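You operate a simulated robot arm through the tools that you are given. There is no shell and no other tool.

Carry out the task below with a simulated robot arm. There is one attempt and no reset: what you move stays moved.

TASK
Put things in order on the top of the steel table. At the end: the black cap from the top of the steel table stands where the blue wheel stood; the orange coil hose stands where the black cap stood; the silver steel shoe from the top of the steel table stands on top of the brown small carton; the blue wheel from the top of the steel table stands where the silver steel shoe stood; whatever was shut is shut again. Leave all else as you found it, and nothing knocked over.

It is judged by the outcome, as a careful person would: the job done as asked, and still so three seconds after it is handed in. It fails if anything else is knocked over, pushed out of place, dropped, spilled or broken. A push-on lid holds only when it is set on centred and level and pressed home; a screw cap is set on level and turned clockwise until tight.

THE ROBOT
A 6-joint arm with a two-finger gripper, fixed in place. Base frame: the origin is at the foot of the arm, x ahead of it, y to its left, z up; the work surface is at about z = 0. Lengths are in cm, angles in degrees, forces in N, time in s.
With the tool pointing down near the work surface it reaches from about 18 to 48 cm from the base axis. Its first joint turns from -66.0 to 66.0 degrees. Payload 1.76 kg.
The TCP is the grasp point between the finger pads, 2.9 cm short of the fingertips. In the tool frame z runs along the fingers and y along their closing line. The gripper opens to 8.2 cm; its body begins 5.8 cm behind the TCP.
Orientation is told as [roll, pitch, yaw] about the base's x, y, z axes, in that order, counted from this pose: with the fingers straight down and closing along the base's y, the tool's x points along the base's -x, its y along +y and its z along -z.

THE INTERFACE
- The arm moves only by the tool arm_command. Its argument "moves" is a list that holds one entry, the list of rows, each a list of 7 numbers: the opening in per cent of the stroke, from 0 (shut) to 100 (fully open), then the shift along the base's x, y, z in cm, then the turn, a rotation vector about the base's x, y, z in degrees. In form: [[[gripper, dx, dy, dz, wx, wy, wz], ...]]. A call has 1 to 20 rows; each row is the pose to reach, as a shift and turn from the pose commanded when the call began. A row lasts 0.2 s, in which the tool goes at most 5 cm and 8.6 degrees; a call with a longer step from one row to the next is refused whole, and so is a gripper value outside its range. Where a pose cannot be reached the arm comes as near as it can. A force on the tool above 40 N (or 10 N above the force at the start of the call, whichever is more), or a blocked arm, ends the call early, and 0.2 s more pass. Each finger travels about 20.35 cm/s and halts on what it meets, pressing with about 34 N; the grip force reading is that of the motor and also rises with nothing between the fingers. The clock runs only during rows and for 0.2 s after the last one: add rows that repeat a pose to give the fingers time. The reply holds the time, the measured pose of the TCP, the force on the tool along the base axes, the opening and the grip force, in the units named above and with some noise, with the torque about the TCP (base axes, N m) and any sound that the robot's microphone picked up.
- Cameras (640 x 400 px; columns grow to the right, rows downward): "scene" is fixed at [6.33, 34.32, 41.49]; the picture's right is [-0.67, -0.74, 0.00], its down [-0.48, 0.43, -0.77] and it looks along [0.57, -0.51, -0.64] (base axes); focal length 222 px, centre (320, 200). "wrist" rides on the gripper at [7.9, 0.4, -9] in the tool frame; the picture's right is [-0.05, 1.00, 0.00], its down [-0.71, -0.04, -0.71] and it looks along [-0.71, -0.04, 0.71] (tool axes); focal length 256 px, centre (320, 200). There is no depth. A picture from a camera that has moved, and an enlarged one, comes with that camera's place and axes in the base frame and with its lens.
- snapshot(camera): a new picture of that camera. The clock stands still meanwhile.
- inspect(camera, box): a new picture of the part [left, top, right, bottom] of that camera's present view, enlarged. The clock stands still meanwhile.
- job_done(): hands the job in; it is judged then, once.

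Places have to be worked out from the pictures, the camera data and where the tool is seen. Open the gripper and draw the arm clear of the work before you hand the job in, unless the task says otherwise.

The tools are called after "Call:" as name(argument=value, ...) on one line, values as JSON. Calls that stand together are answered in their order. arm_command: Moves the arm, as the interface text tells. Its arguments: {"type":"object","properties":{"moves":{"type":"array","items":{"type":"array","items":{"type":"array","items":{"type":"number"}}}}},"required":["moves"]} The other tools are called the same way: snapshot (camera) takes a picture; inspect (camera, box) takes an enlarged picture of a part of a camera's view; job_done () hands the job in.

At the start:

```text
t: 0.0
tool_pos: [26.98, -12.35, 27.12]
tool_rot: [-0.1, 0.1, 0.1]
wrist_force: [0.3, 0.3, 0.0]
torque: [-0.01, -0.01, 0.0]
gripper_width: 8.2
grasp_force: 0.0
```

scene: 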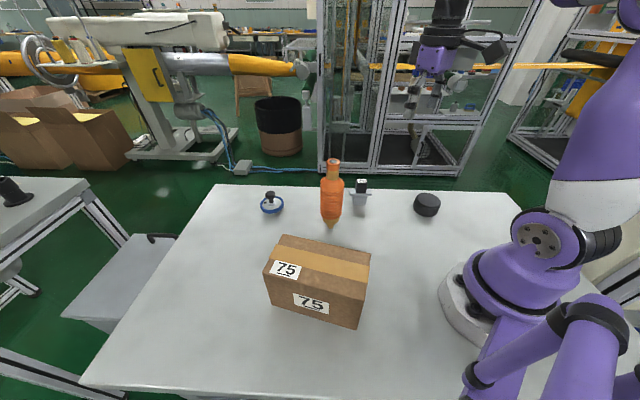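
wrist: 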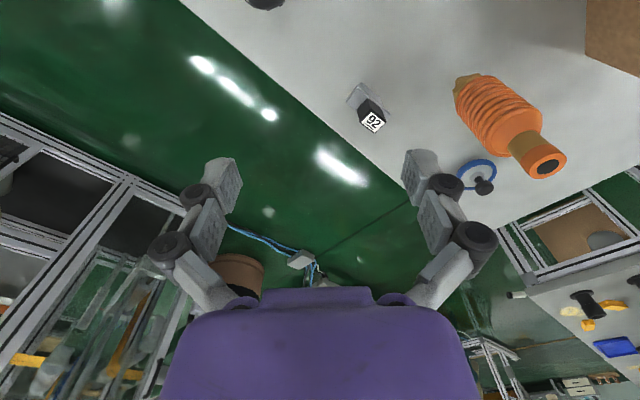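

I'll start by looking more closely at the objects on the table from both cameras.

Call:
inspect(camera="scene", box=[240, 140, 460, 278])

Call:
inspect(camera="wrist", box=[320, 50, 600, 225])

Call:
inspect(camera="scene", box=[240, 220, 400, 340])

```text
2.90 times, centred on (350, 209) of scene
camera zoom: at [6.33, 34.32, 41.49], right [-0.67, -0.74, 0.0], down [-0.48, 0.43, -0.77], along [0.57, -0.51, -0.64], focal length 644 px, centre (233, 174)
```

zoom: 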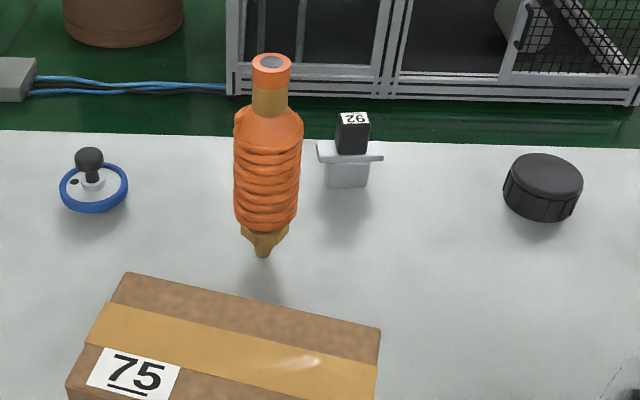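

```text
2.29 times, centred on (460, 138) of wrist
camera zoom: at [18.97, -12.01, 36.08], right [0.05, 1.0, 0.0], down [0.71, -0.04, 0.71], along [0.71, -0.04, -0.71], focal length 585 px, centre (0, 343)
```

zoom: 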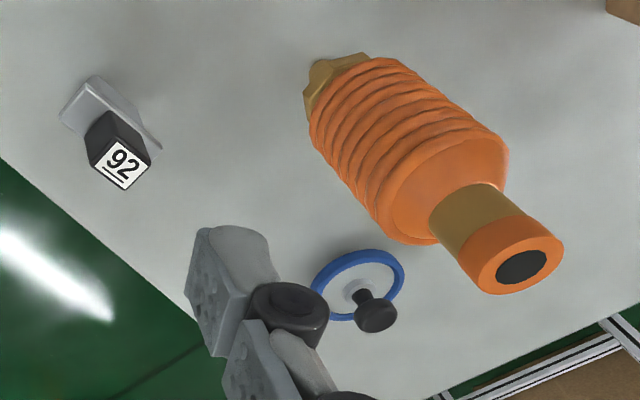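

```text
3.33 times, centred on (320, 280) of scene
camera zoom: at [6.33, 34.32, 41.49], right [-0.67, -0.74, 0.0], down [-0.48, 0.43, -0.77], along [0.57, -0.51, -0.64], focal length 741 px, centre (320, -67)
```

zoom: 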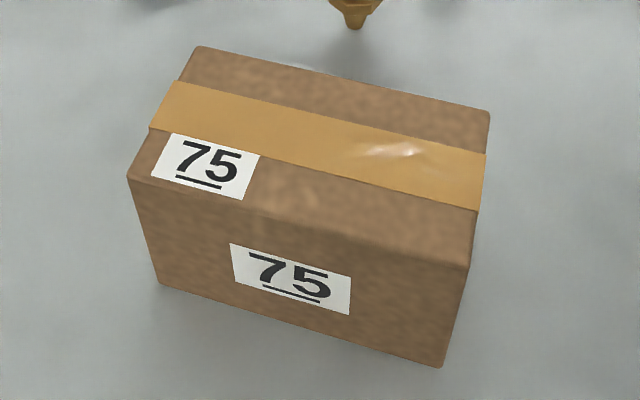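

Rough positions from the pictures: cap ≈ (21,-18), shoe ≈ (34.5,-6.3), hose ≈ (33,6.8) about 19 cm tall, wheel ≈ (49,13.7), carton top ≈ z 10.7 centred (22,20.6). I'll lower the wrist camera in front of the shoe to see how it is built.

Call:
arm_command(moves=[[[100, 0, 2, -3, 0, 0, 0], [100, 0, 4, -6, 0, 0, 0], [100, 0, 6, -9, 0, 0, 0], [100, 0, 6.3, -12, 0, 0, 0], [100, 0, 6.3, -15, 0, 0, 0], [100, 0, 6.3, -16, 0, 0, 0]]])

Call:
snapshot(camera="wrist")

Call:
inspect(camera="wrist", box=[220, 120, 420, 245])

Call:
inspect(camera="scene", box=[300, 160, 420, 235])

```text
t: 1.4
tool_pos: [26.95, -5.96, 11.33]
tool_rot: [-0.1, -0.2, -0.1]
wrist_force: [0.5, -0.4, 0.1]
torque: [0.0, 0.0, 0.0]
gripper_width: 8.22
grasp_force: 0.0
```

```text
taken
camera wrist: at [18.96, -5.61, 20.18], right [0.05, 1.0, 0.0], down [0.71, -0.04, 0.71], along [0.71, -0.04, -0.71], focal length 256 px, centre (320, 200)
```

wrist: 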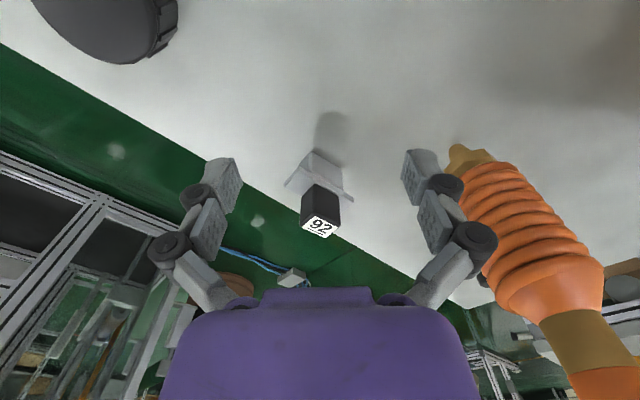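

```text
3.20 times, centred on (320, 182) of wrist
camera zoom: at [18.96, -5.61, 20.18], right [0.05, 1.0, 0.0], down [0.71, -0.04, 0.71], along [0.71, -0.04, -0.71], focal length 819 px, centre (320, 256)
```

zoom: 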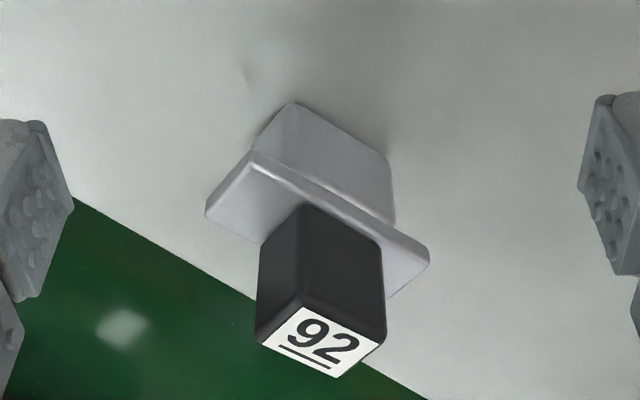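

```text
5.33 times, centred on (360, 198) of scene
camera zoom: at [6.32, 34.32, 41.49], right [-0.67, -0.74, 0.0], down [-0.48, 0.43, -0.77], along [0.57, -0.51, -0.64], focal length 1185 px, centre (107, 213)
```

zoom: 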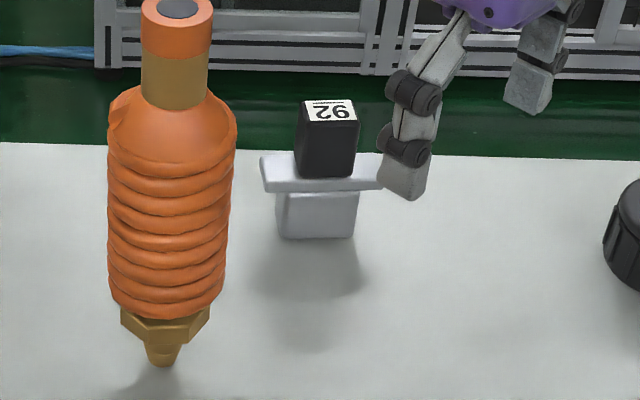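

The shoe stands about 7.1 cm tall at (35.2,-6.5), with a black 2.5×2 cm block (from z≈3.5 up) above a flange, its long direction about 53° from x. I'll turn the gripper by -37° so it closes along that direction, and hover above it.

Call:
arm_command(moves=[[[100, 1.6, -0.1, 0.7, 0, 0, -7.4], [100, 3.3, -0.2, 0.7, 0, 0, -14.8], [100, 5.0, -0.3, 0.7, 0, 0, -22.2], [100, 6.7, -0.4, 0.7, 0, 0, -29.6], [100, 8.25, -0.5, 0.7, 0, 0, -37], [100, 8.25, -0.5, 0.7, 0, 0, -37]]])

Call:
snapshot(camera="wrist")

Call:
inspect(camera="scene", box=[300, 140, 420, 215])

```text
t: 2.8
tool_pos: [35.24, -6.64, 11.86]
tool_rot: [-0.1, 0.0, -37.0]
wrist_force: [0.6, 0.5, 0.3]
torque: [0.02, 0.03, 0.02]
gripper_width: 8.2
grasp_force: 0.0
```

```text
taken
camera wrist: at [29.22, -1.57, 20.73], right [0.64, 0.76, 0.0], down [0.54, -0.46, 0.71], along [0.54, -0.46, -0.71], focal length 256 px, centre (320, 200)
```

wrist: 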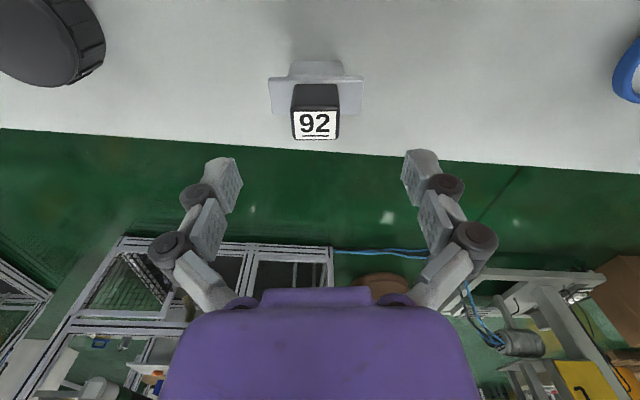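

```text
5.33 times, centred on (360, 178) of scene
camera zoom: at [6.33, 34.32, 41.49], right [-0.67, -0.74, 0.0], down [-0.48, 0.43, -0.77], along [0.57, -0.51, -0.64], focal length 1185 px, centre (107, 320)
```

zoom: 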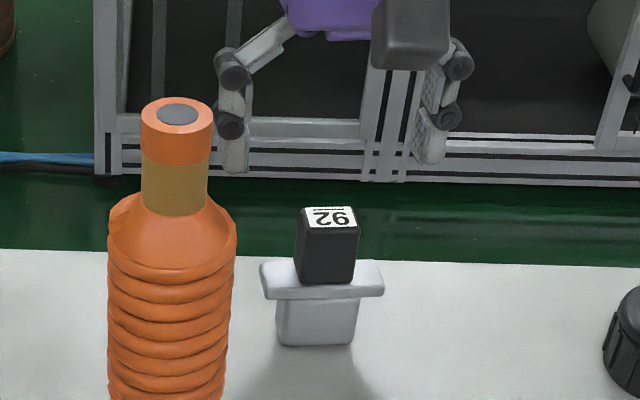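

The gripper is nicely parallel to the block's faces. A zoom will refine the block centre relative to the TCP axis before I descend.

Call:
inspect(camera="wrist", box=[260, 50, 380, 150])

Call:
inspect(camera="wrist", box=[540, 20, 640, 120])

```text
4.00 times, centred on (320, 100) of wrist
camera zoom: at [29.22, -1.57, 20.73], right [0.64, 0.76, 0.0], down [0.54, -0.46, 0.71], along [0.54, -0.46, -0.71], focal length 1024 px, centre (320, 600)
```

zoom: 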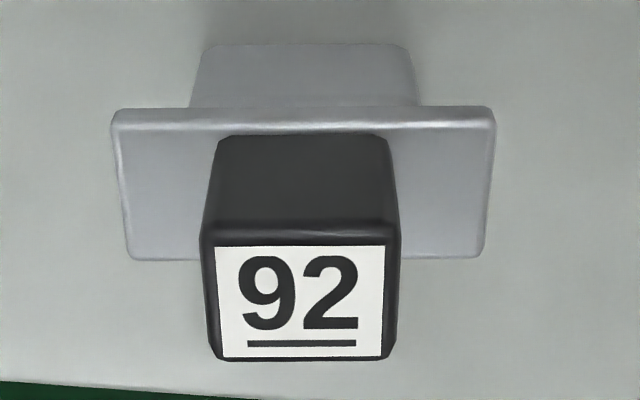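

```text
4.00 times, centred on (590, 70) of wrist
camera zoom: at [29.22, -1.57, 20.73], right [0.64, 0.76, 0.0], down [0.54, -0.46, 0.71], along [0.54, -0.46, -0.71], focal length 1024 px, centre (-760, 720)
```

zoom: 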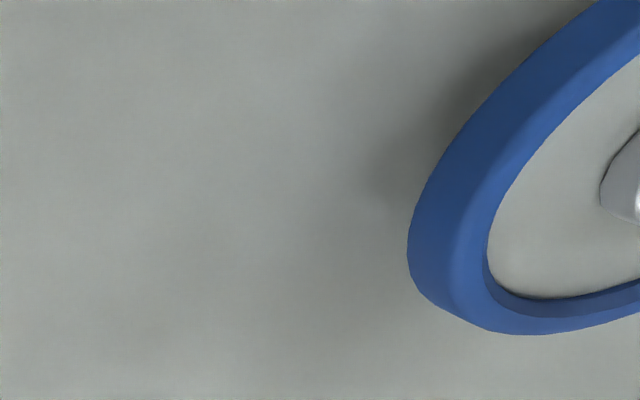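

Block centre works out at about (34.75,-6.6), flange top at z≈3.4. I'll shift by (-0.45,0) and descend so the fingertips end at z≈4, just above the flange.

Call:
arm_command(moves=[[[100, -0.45, 0.03, 0, 0, 0, 0], [100, -0.45, 0.03, -1.5, 0, 0, 0], [100, -0.45, 0.03, -3, 0, 0, 0], [100, -0.45, 0.03, -4.2, 0, 0, 0], [100, -0.45, 0.03, -5.0, 0, 0, 0], [100, -0.45, 0.03, -5.0, 0, 0, 0]]])

Call:
inspect(camera="wrist", box=[180, 60, 460, 235])

Call:
inspect(camera="scene", box=[300, 150, 420, 225])

```text
t: 4.2
tool_pos: [34.74, -6.47, 6.74]
tool_rot: [-0.1, 0.0, -37.0]
wrist_force: [0.4, 1.6, -0.2]
torque: [0.0, 0.02, 0.02]
gripper_width: 8.22
grasp_force: 0.0
```

```text
2.29 times, centred on (320, 148) of wrist
camera zoom: at [28.67, -1.38, 15.7], right [0.64, 0.77, 0.0], down [0.54, -0.45, 0.71], along [0.54, -0.46, -0.71], focal length 585 px, centre (320, 320)
```

zoom: 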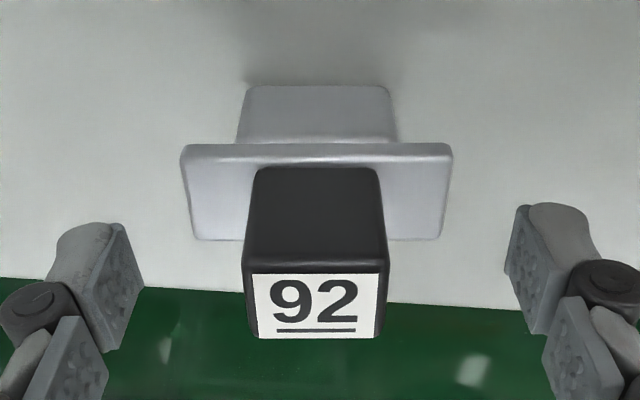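

```text
5.33 times, centred on (360, 188) of scene
camera zoom: at [6.33, 34.32, 41.49], right [-0.67, -0.74, 0.0], down [-0.48, 0.43, -0.77], along [0.57, -0.51, -0.64], focal length 1185 px, centre (107, 267)
```

zoom: 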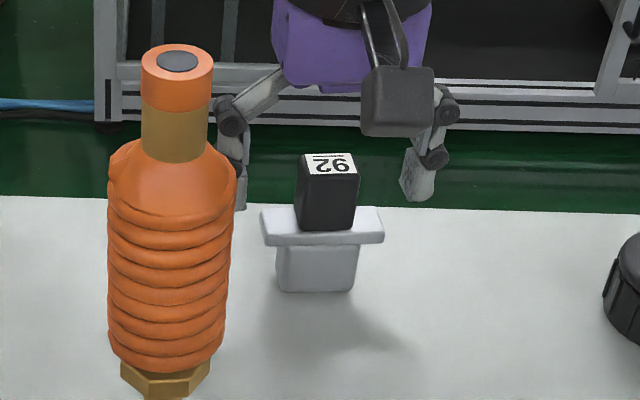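

Fingers straddle the block centrally, tips above the flange. Closing the gripper now.

Call:
arm_command(moves=[[[60, 0, 0, 0, 0, 0, 0], [40, 0, 0, 0, 0, 0, 0], [20, 0, 0, 0, 0, 0, 0], [5, 0, 0, 0, 0, 0, 0], [5, 0, 0, 0, 0, 0, 0]]])

Call:
inspect(camera="wrist", box=[180, 60, 460, 235])

Call:
inspect(camera="scene", box=[300, 150, 420, 225])

```text
t: 5.4
tool_pos: [34.9, -6.37, 6.93]
tool_rot: [0.0, -0.1, -37.1]
wrist_force: [-1.5, -4.4, 31.1]
torque: [-0.18, 0.11, 0.11]
gripper_width: 2.77
grasp_force: 33.6
```

```text
2.29 times, centred on (320, 148) of wrist
camera zoom: at [28.72, -1.4, 15.79], right [0.64, 0.76, 0.0], down [0.54, -0.45, 0.71], along [0.54, -0.46, -0.7], focal length 585 px, centre (320, 320)
```

zoom: 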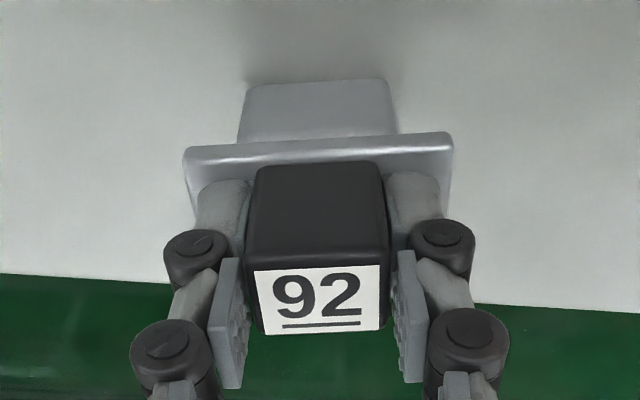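

```text
5.33 times, centred on (360, 188) of scene
camera zoom: at [6.32, 34.32, 41.49], right [-0.67, -0.74, 0.0], down [-0.48, 0.43, -0.77], along [0.57, -0.51, -0.64], focal length 1185 px, centre (107, 267)
```

zoom: 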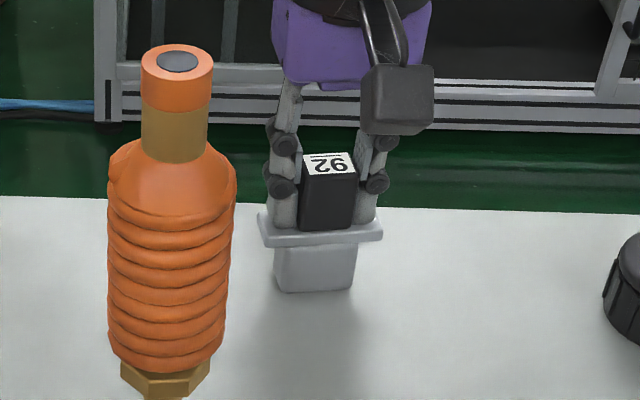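

The grip reads 2.8 cm wide, but 31 N upward force shows the fingertips pressing on the flange. I'll open slightly, raise 0.45 cm and re-grip.

Call:
arm_command(moves=[[[20, 0, 0, 0.1, 0, 0, 0], [45, 0, 0, 0.25, 0, 0, 0], [45, 0, 0, 0.5, 0, 0, 0], [30, 0, 0, 0.5, 0, 0, 0], [15, 0, 0, 0.5, 0, 0, 0], [5, 0, 0, 0.5, 0, 0, 0], [5, 0, 0, 0.5, 0, 0, 0]]])

Call:
inspect(camera="wrist", box=[180, 60, 460, 235])

Call:
inspect(camera="scene", box=[300, 150, 420, 225])

```text
t: 7.0
tool_pos: [34.83, -6.47, 7.36]
tool_rot: [-0.1, -0.1, -37.0]
wrist_force: [0.2, 0.5, -0.5]
torque: [-0.01, -0.01, -0.03]
gripper_width: 2.74
grasp_force: 34.1
```

```text
2.29 times, centred on (320, 148) of wrist
camera zoom: at [28.65, -1.41, 16.29], right [0.64, 0.77, 0.0], down [0.54, -0.45, 0.71], along [0.54, -0.46, -0.71], focal length 585 px, centre (320, 320)
```

zoom: 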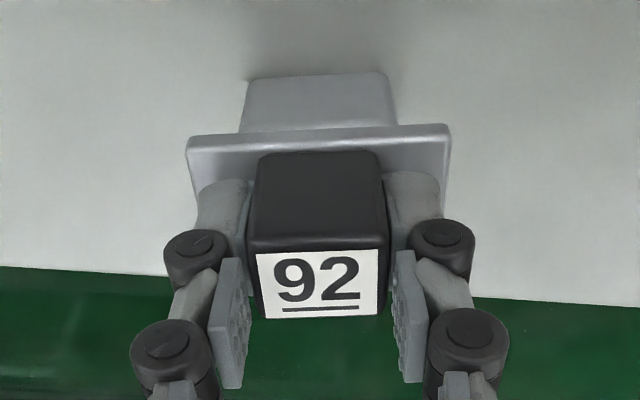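

```text
5.33 times, centred on (360, 188) of scene
camera zoom: at [6.33, 34.32, 41.49], right [-0.67, -0.74, 0.0], down [-0.48, 0.43, -0.77], along [0.57, -0.51, -0.64], focal length 1185 px, centre (107, 267)
```

zoom: 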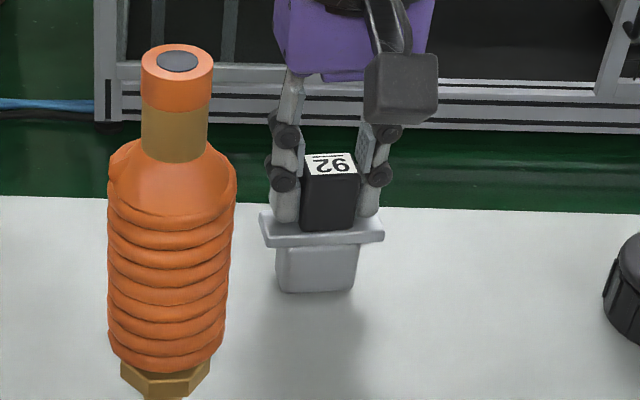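

Force is now neutral with a 34 N grip. I'll lift slowly and check the shoe comes up level.

Call:
arm_command(moves=[[[5, 0, 0, 0.5, 0, 0, 0], [5, 0, 0, 1.2, 0, 0, 0], [5, 0, 0, 2, 0, 0, 0], [5, 0, 0, 3, 0, 0, 0], [5, 0, 0, 3, 0, 0, 0]]])

Call:
inspect(camera="wrist", box=[180, 60, 460, 235])

Call:
inspect(camera="scene", box=[300, 150, 420, 225])

```text
t: 8.2
tool_pos: [34.81, -6.54, 10.46]
tool_rot: [-0.1, 0.0, -36.9]
wrist_force: [0.5, 0.2, -1.5]
torque: [-0.02, -0.02, -0.02]
gripper_width: 2.74
grasp_force: 33.6
```

```text
2.29 times, centred on (320, 148) of wrist
camera zoom: at [28.62, -1.46, 19.39], right [0.64, 0.77, 0.0], down [0.54, -0.45, 0.71], along [0.54, -0.46, -0.71], focal length 585 px, centre (320, 320)
```

zoom: 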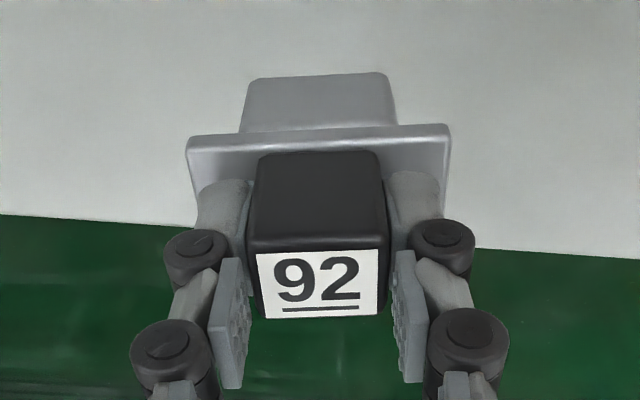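

```text
5.33 times, centred on (360, 188) of scene
camera zoom: at [6.33, 34.32, 41.49], right [-0.67, -0.74, 0.0], down [-0.48, 0.43, -0.77], along [0.57, -0.51, -0.64], focal length 1185 px, centre (107, 267)
```

zoom: 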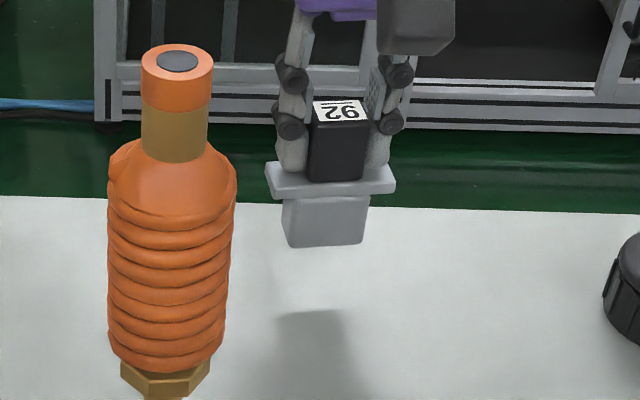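

The shoe lifted level and the pose in hand is stable (its base is 7.35 cm below the TCP). I'll raise it high, carry it over clear of the hose, and turn it square to the carton.

Call:
arm_command(moves=[[[5, -1, 0, 3.5, 0, 0, 0], [5, -3, 0, 7, 0, 0, 0], [5, -5, 0, 11, 0, 0, 0], [5, -7, 0, 15, 0, 0, 0], [5, -8.5, 1.5, 18, 0, 0, 0], [5, -9, 5.3, 18, 0, 0, 8], [5, -9.6, 9.3, 18, 0, 0, 16], [5, -10.3, 13.3, 18, 0, 0, 24], [5, -11, 17.3, 18, 0, 0, 32], [5, -11.7, 21.3, 18, 0, 0, 40], [5, -12.4, 24.5, 18, 0, 0, 48], [5, -12.9, 27.2, 18, 0, 0, 56], [5, -12.9, 27.2, 18, 0, 0, 64], [5, -12.9, 27.2, 18, 0, 0, 69], [5, -12.9, 27.2, 18, 0, 0, 69]]])

Call:
snapshot(camera="wrist")

Call:
snapshot(camera="scene")

```text
t: 11.4
tool_pos: [21.78, 20.69, 28.45]
tool_rot: [-0.1, 0.0, 32.1]
wrist_force: [0.0, -0.1, -1.7]
torque: [-0.03, 0.01, 0.03]
gripper_width: 2.74
grasp_force: 34.2
```

```text
taken
camera wrist: at [14.82, 16.75, 37.39], right [-0.49, 0.87, 0.0], down [0.62, 0.34, 0.71], along [0.62, 0.34, -0.71], focal length 256 px, centre (320, 200)
```

wrist: 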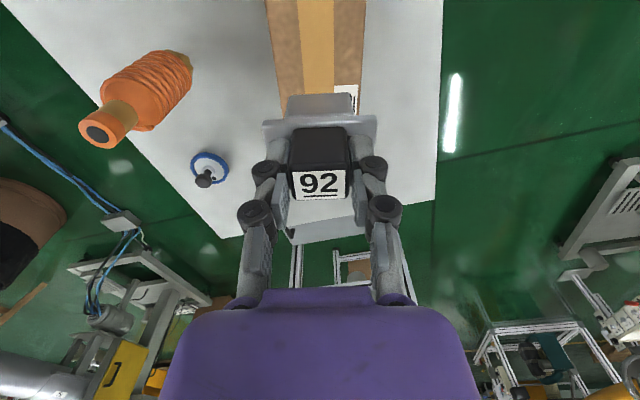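

```text
taken
```

scene: 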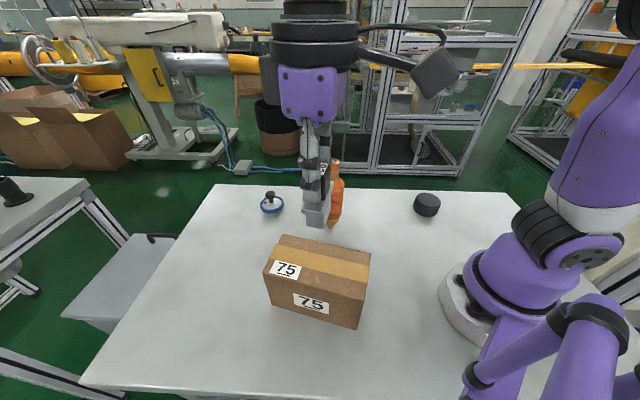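

The shoe hangs directly above the carton, square with it. Lowering to about 1 cm above the carton top to check before touchdown.

Call:
arm_command(moves=[[[5, 0, 0, -2, 0, 0, 0], [5, 0.1, 0, -4.5, 0, 0, 0], [5, 0.1, 0, -7, 0, 0, 0], [5, 0.1, 0, -8.5, 0, 0, 0], [5, 0.1, 0, -9.2, 0, 0, 0], [5, 0.1, 0, -9.2, 0, 0, 0]]])

Call:
inspect(camera="scene", box=[240, 150, 400, 300])

Call:
snapshot(camera="wrist")

```text
t: 12.8
tool_pos: [22.12, 20.81, 19.17]
tool_rot: [-0.1, 0.0, 32.0]
wrist_force: [-0.4, -0.3, -2.0]
torque: [-0.02, -0.03, 0.01]
gripper_width: 2.75
grasp_force: 33.5
```

```text
2.67 times, centred on (320, 225) of scene
camera zoom: at [6.33, 34.32, 41.49], right [-0.67, -0.74, 0.0], down [-0.48, 0.43, -0.77], along [0.57, -0.51, -0.64], focal length 592 px, centre (320, 133)
```

zoom: 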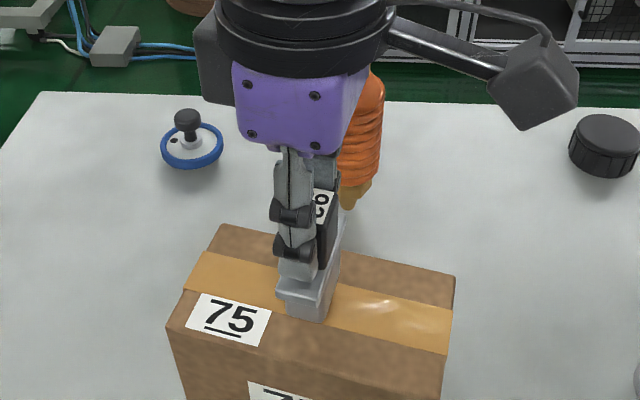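

```text
taken
camera wrist: at [14.99, 16.9, 28.1], right [-0.48, 0.88, 0.0], down [0.62, 0.34, 0.71], along [0.62, 0.34, -0.71], focal length 256 px, centre (320, 200)
```

wrist: 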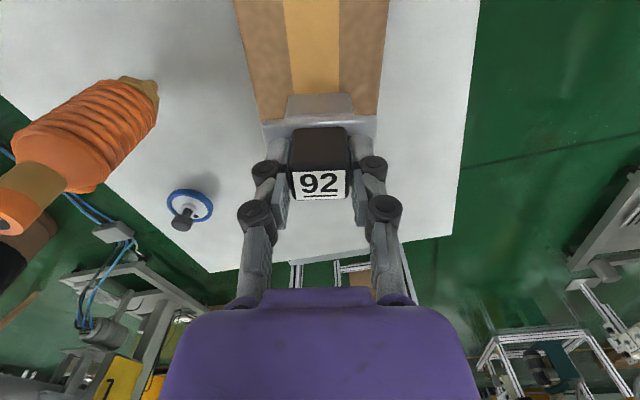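

The shoe is over the middle of the carton with about 1 cm to go. Lowering in small steps until contact shows in the force.

Call:
arm_command(moves=[[[5, -0.1, -0.1, -0.3, 0, 0, 0], [5, -0.1, -0.1, -0.6, 0, 0, 0], [5, -0.1, -0.1, -0.8, 0, 0, 0], [5, -0.1, -0.1, -0.8, 0, 0, 0]]])

Call:
inspect(camera="scene", box=[270, 200, 370, 280])

```text
t: 13.8
tool_pos: [21.85, 20.64, 18.36]
tool_rot: [-0.1, 0.0, 32.0]
wrist_force: [0.6, -0.6, -1.8]
torque: [0.0, 0.03, 0.04]
gripper_width: 2.75
grasp_force: 33.8
```

```text
5.00 times, centred on (320, 240) of scene
camera zoom: at [6.33, 34.32, 41.49], right [-0.67, -0.74, 0.0], down [-0.48, 0.43, -0.77], along [0.57, -0.51, -0.64], focal length 1111 px, centre (320, 0)
```

zoom: 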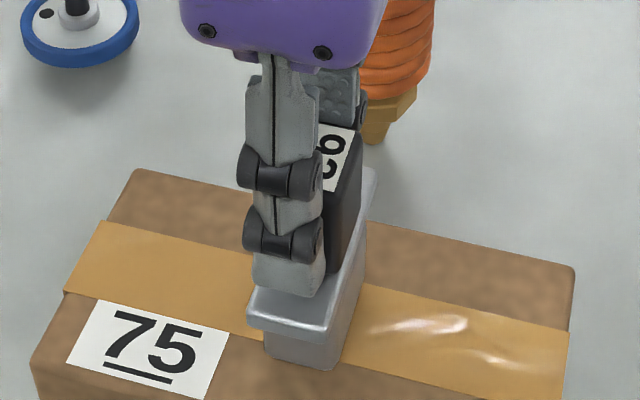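

No contact yet (base about 11.0). Continuing in small steps.

Call:
arm_command(moves=[[[5, 0, 0, -0.1, 0, 0, 0], [5, 0, 0, -0.2, 0, 0, 0]]])

```text
t: 14.4
tool_pos: [21.91, 20.49, 18.27]
tool_rot: [-0.1, -0.1, 31.9]
wrist_force: [-3.8, -6.0, 20.7]
torque: [-0.32, 0.27, 0.03]
gripper_width: 2.74
grasp_force: 33.8
```

Contact: 21 N upward. I'll ease off a touch so it isn't preloaded, then open gently.

Call:
arm_command(moves=[[[5, 0, 0, 0.08, 0, 0, 0], [5, 0, 0, 0.08, 0, 0, 0]]])

Call:
inspect(camera="scene", box=[270, 200, 370, 280])

```text
t: 15.0
tool_pos: [21.97, 20.68, 18.28]
tool_rot: [0.1, -0.1, 32.0]
wrist_force: [0.1, 1.4, 14.0]
torque: [0.16, -0.07, 0.03]
gripper_width: 2.73
grasp_force: 34.0
```

```text
5.00 times, centred on (320, 240) of scene
camera zoom: at [6.32, 34.32, 41.49], right [-0.67, -0.74, 0.0], down [-0.48, 0.43, -0.77], along [0.57, -0.51, -0.64], focal length 1111 px, centre (320, 0)
```

zoom: 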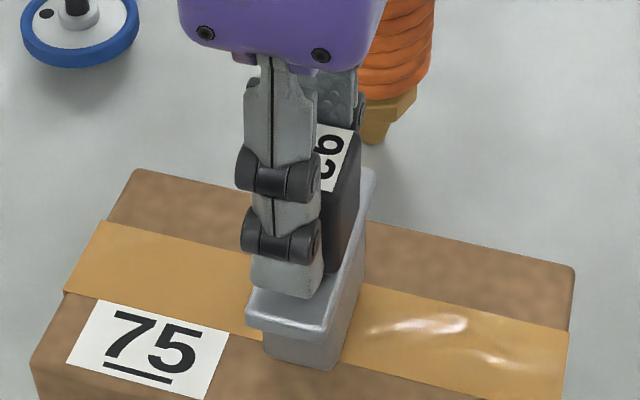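

Seated on the carton with a light load. Opening the fingers gradually in place.

Call:
arm_command(moves=[[[25, 0, 0, 0.04, 0, 0, 0], [35, 0, 0, 0.04, 0, 0, 0], [50, 0, 0, 0.04, 0, 0, 0], [70, 0, 0, 0.04, 0, 0, 0], [100, 0, 0, 0.04, 0, 0, 0], [100, 0, 0, 0.04, 0, 0, 0]]])

Call:
inspect(camera="scene", box=[270, 200, 370, 280])

Call:
inspect(camera="wrist", box=[180, 60, 460, 235])

```text
t: 16.4
tool_pos: [21.88, 20.59, 18.36]
tool_rot: [-0.1, 0.0, 31.9]
wrist_force: [-0.5, -0.2, -0.4]
torque: [-0.01, 0.05, 0.02]
gripper_width: 8.18
grasp_force: 0.1
```

```text
5.00 times, centred on (320, 240) of scene
camera zoom: at [6.33, 34.32, 41.49], right [-0.67, -0.74, 0.0], down [-0.48, 0.43, -0.77], along [0.57, -0.51, -0.64], focal length 1111 px, centre (320, 0)
```

zoom: 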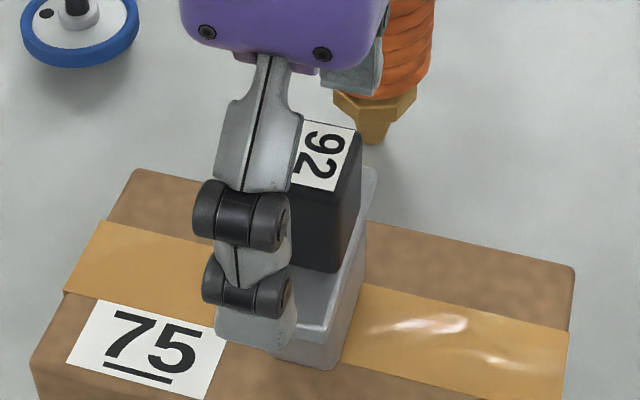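

```text
2.29 times, centred on (320, 148) of wrist
camera zoom: at [14.86, 16.69, 27.2], right [-0.48, 0.88, 0.0], down [0.62, 0.34, 0.71], along [0.62, 0.34, -0.71], focal length 585 px, centre (320, 320)
```

zoom: 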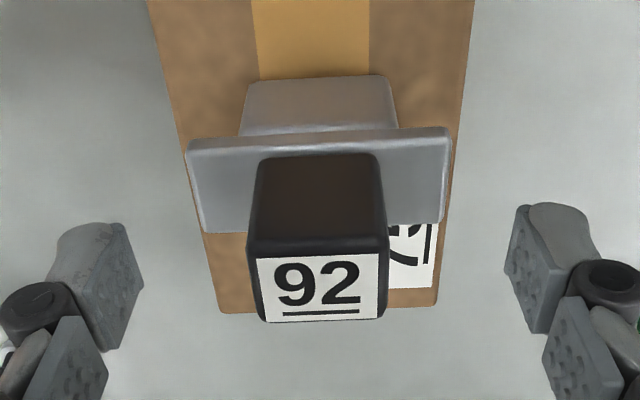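

The shoe stands upright and centred on the carton. I'll rise straight up, then move out to view the wheel from above.

Call:
arm_command(moves=[[[100, 0, 0, 3, 0, 0, 0], [100, 0, 0, 7, 0, 0, 0], [100, 0, 0, 10, 0, 0, 0], [100, 3.5, -1, 10, 0, 0, -6], [100, 7, -2, 10, 0, 0, -12], [100, 10.5, -3, 10, 0, 0, -16], [100, 14, -5, 9, 0, 0, -16], [100, 14, -6, 6, 0, 0, -16], [100, 14, -6, 6, 0, 0, -16]]])

Call:
snapshot(camera="wrist")

Call:
snapshot(camera="scene")

```text
t: 18.4
tool_pos: [36.12, 14.34, 24.53]
tool_rot: [-0.1, 0.0, 16.0]
wrist_force: [0.1, -0.1, 0.3]
torque: [0.01, 0.02, -0.01]
gripper_width: 8.2
grasp_force: 0.0
```

```text
taken
camera wrist: at [28.19, 12.54, 33.29], right [-0.22, 0.97, 0.0], down [0.69, 0.16, 0.71], along [0.69, 0.16, -0.71], focal length 256 px, centre (320, 200)
```

wrist: 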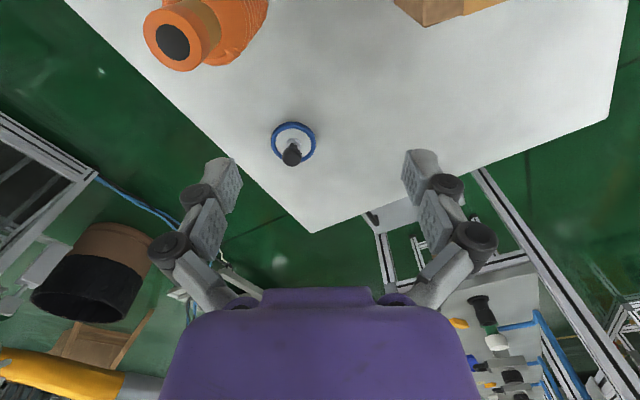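

```text
taken
```

scene: 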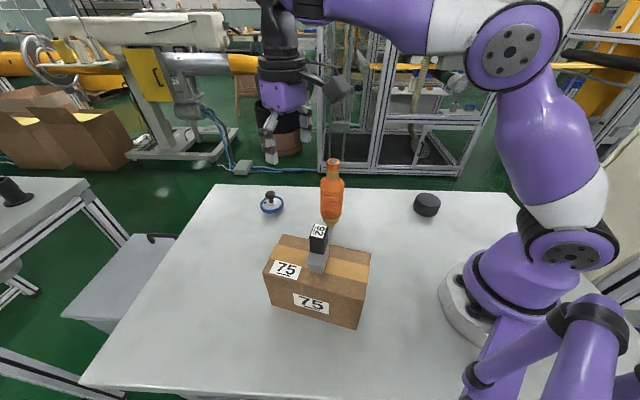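

Call:
inspect(camera="wrist", box=[255, 105, 335, 180])

Call:
inspect(camera="scene", box=[245, 180, 299, 222])

Call:
inspect(camera="scene", box=[280, 200, 360, 280])

```text
5.33 times, centred on (295, 142) of wrist
camera zoom: at [28.19, 12.54, 33.29], right [-0.22, 0.97, 0.0], down [0.69, 0.16, 0.71], along [0.69, 0.16, -0.71], focal length 1365 px, centre (453, 507)
```

zoom: 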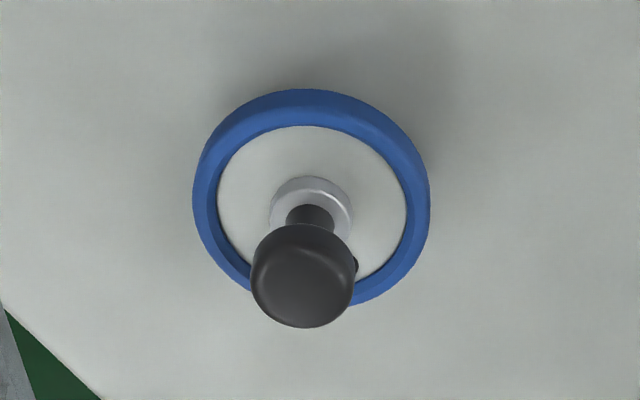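

```text
9.52 times, centred on (272, 201) of scene
camera zoom: at [6.33, 34.32, 41.49], right [-0.67, -0.74, 0.0], down [-0.48, 0.43, -0.77], along [0.57, -0.51, -0.64], focal length 2116 px, centre (777, 190)
```

zoom: 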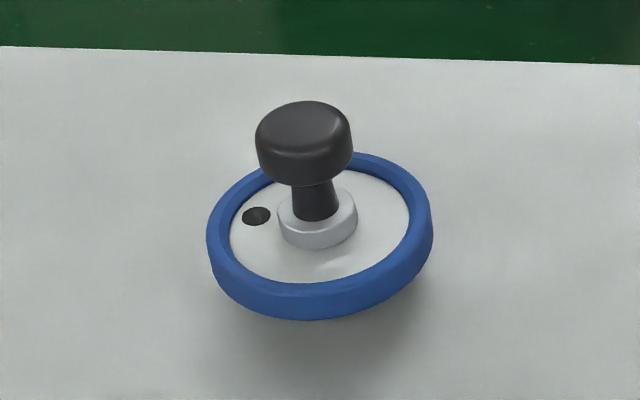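

```text
5.00 times, centred on (320, 240) of scene
camera zoom: at [6.33, 34.32, 41.49], right [-0.67, -0.74, 0.0], down [-0.48, 0.43, -0.77], along [0.57, -0.51, -0.64], focal length 1111 px, centre (320, 0)
```

zoom: 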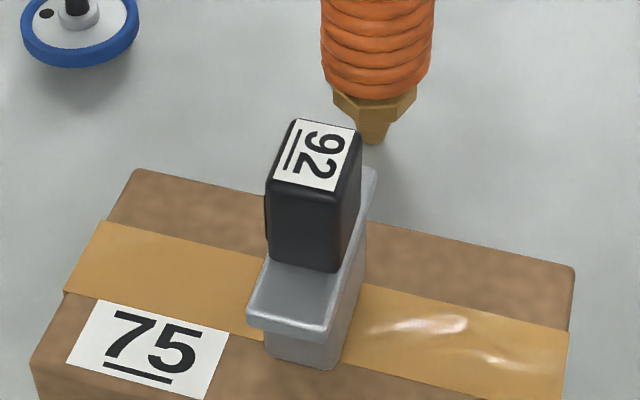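

The shoe is done. Reaching the wheel (radius ≈51 cm, beyond the upright reach) would bring the stretched forearm low over the 19 cm hose, so the hose must go first, which means parking the cap temporarily at a free spot. Going to look at the cap from above.

Call:
arm_command(moves=[[[100, -1.5, -0.5, 3.5, 0, 0, 0], [100, -4, -2.5, 5, 0, 0, -6], [100, -6.5, -6, 5, 0, 0, -14], [100, -8.5, -10, 5, 0, 0, -22], [100, -10, -14, 5, 0, 0, -30], [100, -11.5, -18.5, 5, 0, 0, -38], [100, -13, -23, 5, 0, 0, -46], [100, -14.2, -27.5, 4, 0, 0, -52], [100, -15.3, -32.1, 2, 0, 0, -56], [100, -15.3, -32.1, -2, 0, 0, -56], [100, -15.3, -32.1, -6, 0, 0, -56], [100, -15.3, -32.1, -9.5, 0, 0, -56], [100, -15.3, -32.1, -9.5, 0, 0, -56]]])

Call:
snapshot(camera="wrist")

Call:
inspect(camera="scene", box=[380, 160, 480, 235])

```text
refused: row 9 steps farther than a row can; nothing moved
```

```text
taken
camera wrist: at [28.19, 12.54, 33.29], right [-0.22, 0.97, 0.0], down [0.69, 0.16, 0.71], along [0.69, 0.16, -0.71], focal length 256 px, centre (320, 200)
```

wrist: 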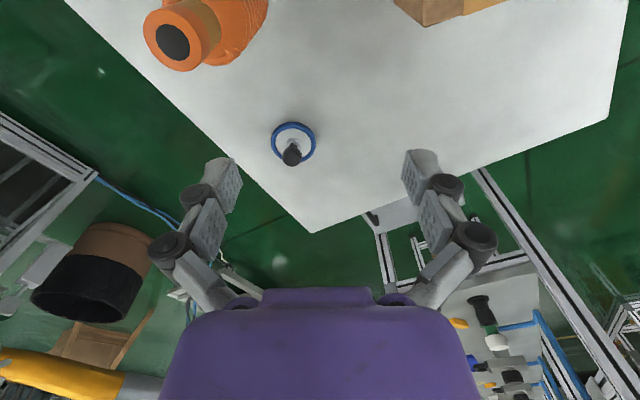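

```text
5.33 times, centred on (430, 198) of scene
camera zoom: at [6.33, 34.32, 41.49], right [-0.67, -0.74, 0.0], down [-0.48, 0.43, -0.77], along [0.57, -0.51, -0.64], focal length 1185 px, centre (-267, 213)
```

zoom: 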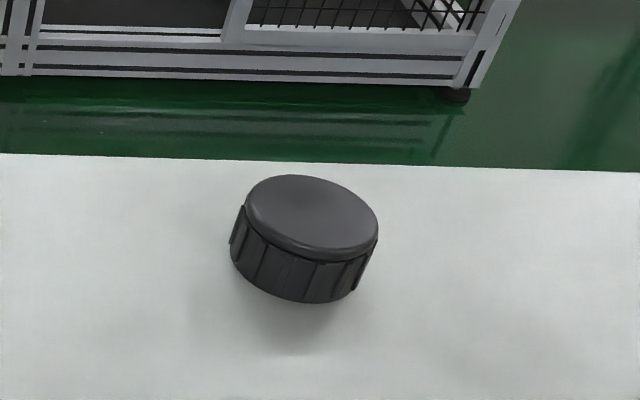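

One row step was slightly too long; resending with smaller steps.

Call:
arm_command(moves=[[[100, -1.5, -0.5, 3.5, 0, 0, 0], [100, -4, -2.5, 5, 0, 0, -6], [100, -6.5, -6, 5, 0, 0, -14], [100, -8.5, -10, 5, 0, 0, -22], [100, -10, -14, 5, 0, 0, -30], [100, -11.5, -18, 5, 0, 0, -38], [100, -12.8, -22, 5, 0, 0, -46], [100, -14, -26, 4.5, 0, 0, -52], [100, -15, -29.5, 3, 0, 0, -56], [100, -15.3, -32.1, 0, 0, 0, -56], [100, -15.3, -32.1, -4, 0, 0, -56], [100, -15.3, -32.1, -7.5, 0, 0, -56], [100, -15.3, -32.1, -9.5, 0, 0, -56], [100, -15.3, -32.1, -9.5, 0, 0, -56]]])

Call:
snapshot(camera="wrist")

Call:
inspect(camera="wrist", box=[220, 40, 420, 165])

Call:
snapshot(camera="scene")

```text
t: 21.4
tool_pos: [20.45, -17.34, 14.77]
tool_rot: [-0.2, -0.1, -40.0]
wrist_force: [0.2, 1.1, 0.1]
torque: [0.03, 0.0, 0.0]
gripper_width: 8.19
grasp_force: 0.0
```

```text
taken
camera wrist: at [14.71, -12.11, 23.63], right [0.68, 0.73, 0.0], down [0.52, -0.48, 0.71], along [0.52, -0.48, -0.71], focal length 256 px, centre (320, 200)
```

wrist: 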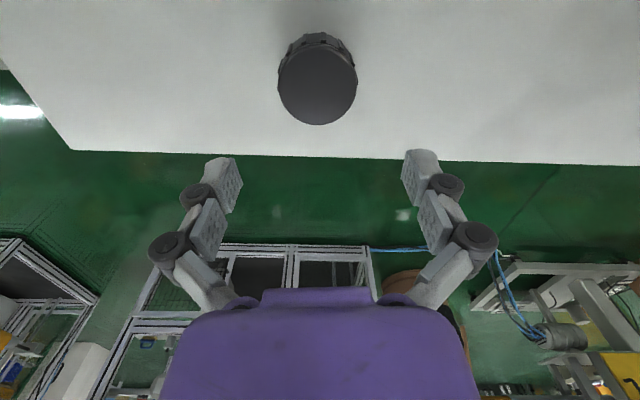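

```text
3.20 times, centred on (320, 102) of wrist
camera zoom: at [14.71, -12.11, 23.63], right [0.68, 0.73, 0.0], down [0.52, -0.48, 0.71], along [0.52, -0.48, -0.71], focal length 819 px, centre (320, 512)
```

zoom: 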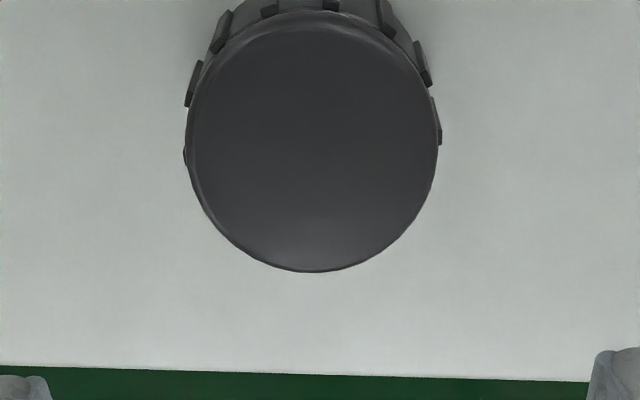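

```text
taken
```

scene: 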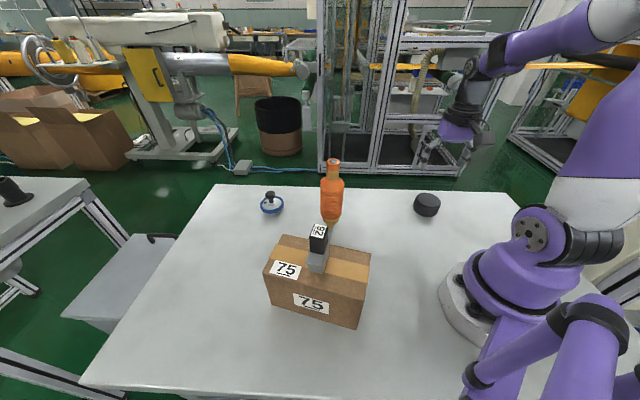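

Cap: centre ≈ (20.45,-17.7), about 6.2 cm across the top and 6.8 over the ribs, ≈3.2 cm tall. I'll correct the xy and descend to z≈8 to verify centring between the fingers.

Call:
arm_command(moves=[[[100, 0, -0.38, -1.5, 0, 0, 0], [100, 0, -0.38, -4, 0, 0, 0], [100, 0, -0.38, -6, 0, 0, 0], [100, 0, -0.38, -7, 0, 0, 0], [100, 0, -0.38, -7, 0, 0, 0]]])

Call:
snapshot(camera="wrist")

Call:
inspect(camera="scene", box=[380, 150, 480, 225])

```text
t: 22.6
tool_pos: [20.57, -17.69, 7.79]
tool_rot: [0.0, 0.0, -40.0]
wrist_force: [-0.6, 0.0, 0.1]
torque: [0.02, 0.01, -0.05]
gripper_width: 8.19
grasp_force: 0.1
```

```text
taken
camera wrist: at [14.77, -12.39, 16.65], right [0.68, 0.73, 0.0], down [0.52, -0.48, 0.71], along [0.52, -0.48, -0.71], focal length 256 px, centre (320, 200)
```

wrist: 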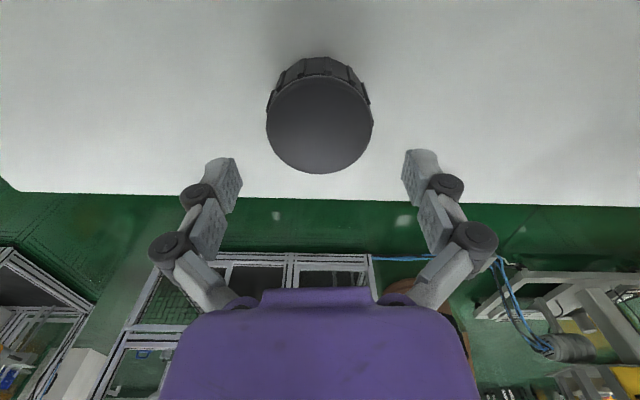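

```text
5.33 times, centred on (430, 188) of scene
camera zoom: at [6.33, 34.32, 41.49], right [-0.67, -0.74, 0.0], down [-0.48, 0.43, -0.77], along [0.57, -0.51, -0.64], focal length 1185 px, centre (-267, 267)
```

zoom: 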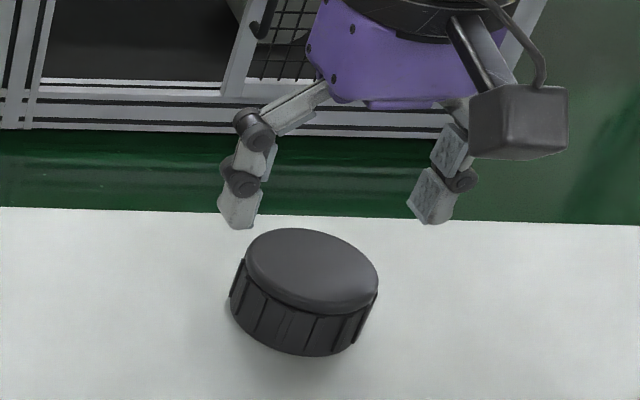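

Cap is centred to within about 0.1 cm. Descending around it so the fingertips end just above the table.

Call:
arm_command(moves=[[[100, -0.08, -0.09, -1.2, 0, 0, 0], [100, -0.08, -0.09, -2.4, 0, 0, 0], [100, -0.08, -0.09, -3.3, 0, 0, 0], [100, -0.08, -0.09, -4.0, 0, 0, 0], [100, -0.08, -0.09, -4.0, 0, 0, 0]]])

Call:
snapshot(camera="wrist")

Call:
inspect(camera="scene", box=[380, 150, 480, 225])

```text
t: 23.8
tool_pos: [20.41, -18.03, 3.74]
tool_rot: [-0.1, 0.0, -40.0]
wrist_force: [-0.1, 1.0, -0.3]
torque: [0.02, 0.01, 0.01]
gripper_width: 8.22
grasp_force: 0.0
```

```text
taken
camera wrist: at [14.49, -12.62, 12.7], right [0.68, 0.73, 0.0], down [0.52, -0.48, 0.71], along [0.52, -0.48, -0.71], focal length 256 px, centre (320, 200)
```

wrist: 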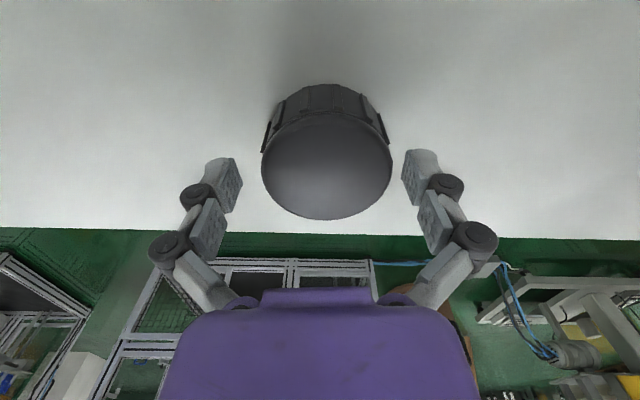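

```text
5.33 times, centred on (430, 188) of scene
camera zoom: at [6.33, 34.32, 41.49], right [-0.67, -0.74, 0.0], down [-0.48, 0.43, -0.77], along [0.57, -0.51, -0.64], focal length 1185 px, centre (-267, 267)
```

zoom: 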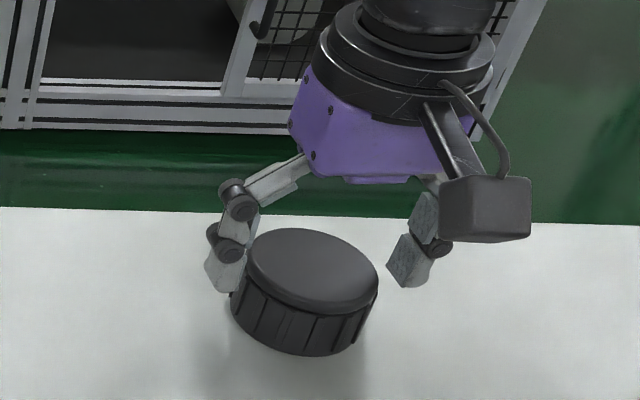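

Fingers straddle the cap; the tips look about 1.8 cm up, so I'll go 0.5 cm lower with a 0.2 cm centring correction and then close slowly.

Call:
arm_command(moves=[[[100, 0.12, 0.13, -0.3, 0, 0, 0], [100, 0.12, 0.13, -0.55, 0, 0, 0], [100, 0.12, 0.13, -0.55, 0, 0, 0], [92, 0.12, 0.13, -0.55, 0, 0, 0], [85, 0.12, 0.13, -0.55, 0, 0, 0], [78, 0.12, 0.13, -0.55, 0, 0, 0], [70, 0.12, 0.13, -0.55, 0, 0, 0], [70, 0.12, 0.13, -0.55, 0, 0, 0]]])

Call:
snapshot(camera="wrist")

Call:
inspect(camera="scene", box=[380, 150, 480, 225])

```text
t: 25.6
tool_pos: [20.53, -17.78, 3.44]
tool_rot: [-0.2, 0.0, -40.0]
wrist_force: [-2.6, 3.0, 14.2]
torque: [0.16, 0.07, 0.01]
gripper_width: 5.99
grasp_force: 34.2
```

```text
taken
camera wrist: at [14.65, -12.51, 12.24], right [0.68, 0.73, 0.0], down [0.52, -0.48, 0.71], along [0.52, -0.48, -0.71], focal length 256 px, centre (320, 200)
```

wrist: 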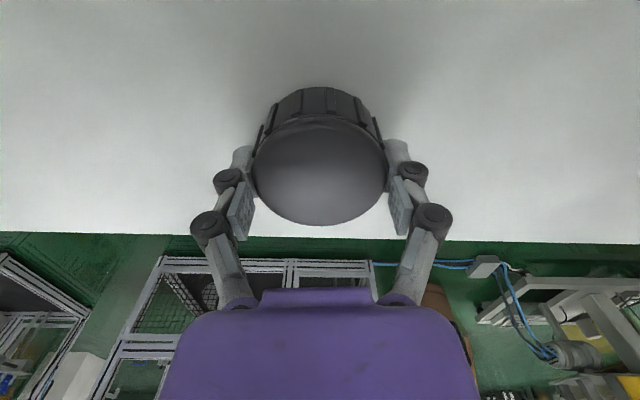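

```text
5.33 times, centred on (430, 188) of scene
camera zoom: at [6.32, 34.32, 41.48], right [-0.67, -0.74, 0.0], down [-0.48, 0.43, -0.77], along [0.57, -0.51, -0.64], focal length 1185 px, centre (-267, 267)
```

zoom: 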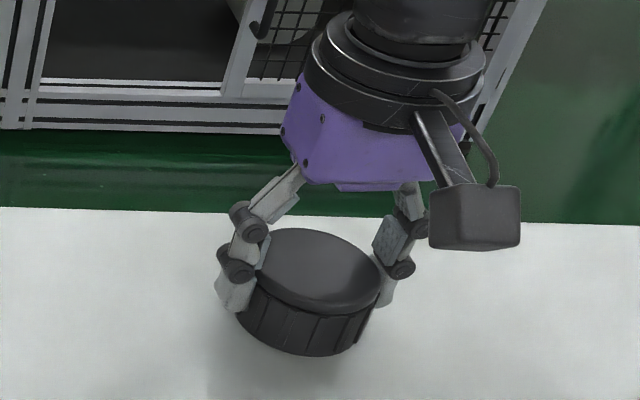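

Gripped at 6.0 cm with 34 N, and 14 N of upward push. I'll ease up a little and then lift a couple of centimetres, checking the cap comes along level.

Call:
arm_command(moves=[[[70, 0, 0, 0.15, 0, 0, 0], [68, 0, 0, 0.3, 0, 0, 0], [68, 0, 0, 0.8, 0, 0, 0], [68, 0, 0, 1.5, 0, 0, 0], [68, 0, 0, 1.5, 0, 0, 0]]])

Call:
snapshot(camera="wrist")

Call:
inspect(camera="scene", box=[380, 150, 480, 225])

```text
t: 26.8
tool_pos: [20.56, -17.76, 4.71]
tool_rot: [-0.1, 0.0, -40.0]
wrist_force: [-0.9, 0.1, 0.4]
torque: [-0.02, 0.03, 0.01]
gripper_width: 5.99
grasp_force: 34.0
```

```text
taken
camera wrist: at [14.69, -12.53, 13.62], right [0.68, 0.73, 0.0], down [0.52, -0.48, 0.71], along [0.52, -0.48, -0.71], focal length 256 px, centre (320, 200)
```

wrist: 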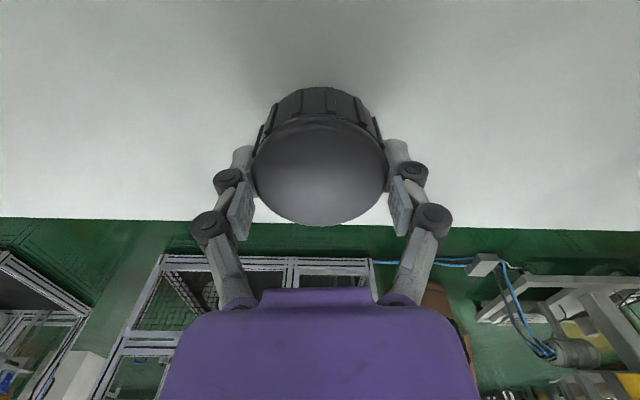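

```text
5.33 times, centred on (430, 188) of scene
camera zoom: at [6.33, 34.32, 41.49], right [-0.67, -0.74, 0.0], down [-0.48, 0.43, -0.77], along [0.57, -0.51, -0.64], focal length 1185 px, centre (-267, 267)
```

zoom: 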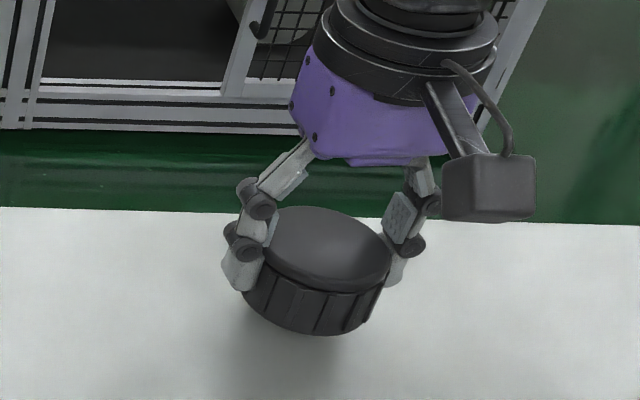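

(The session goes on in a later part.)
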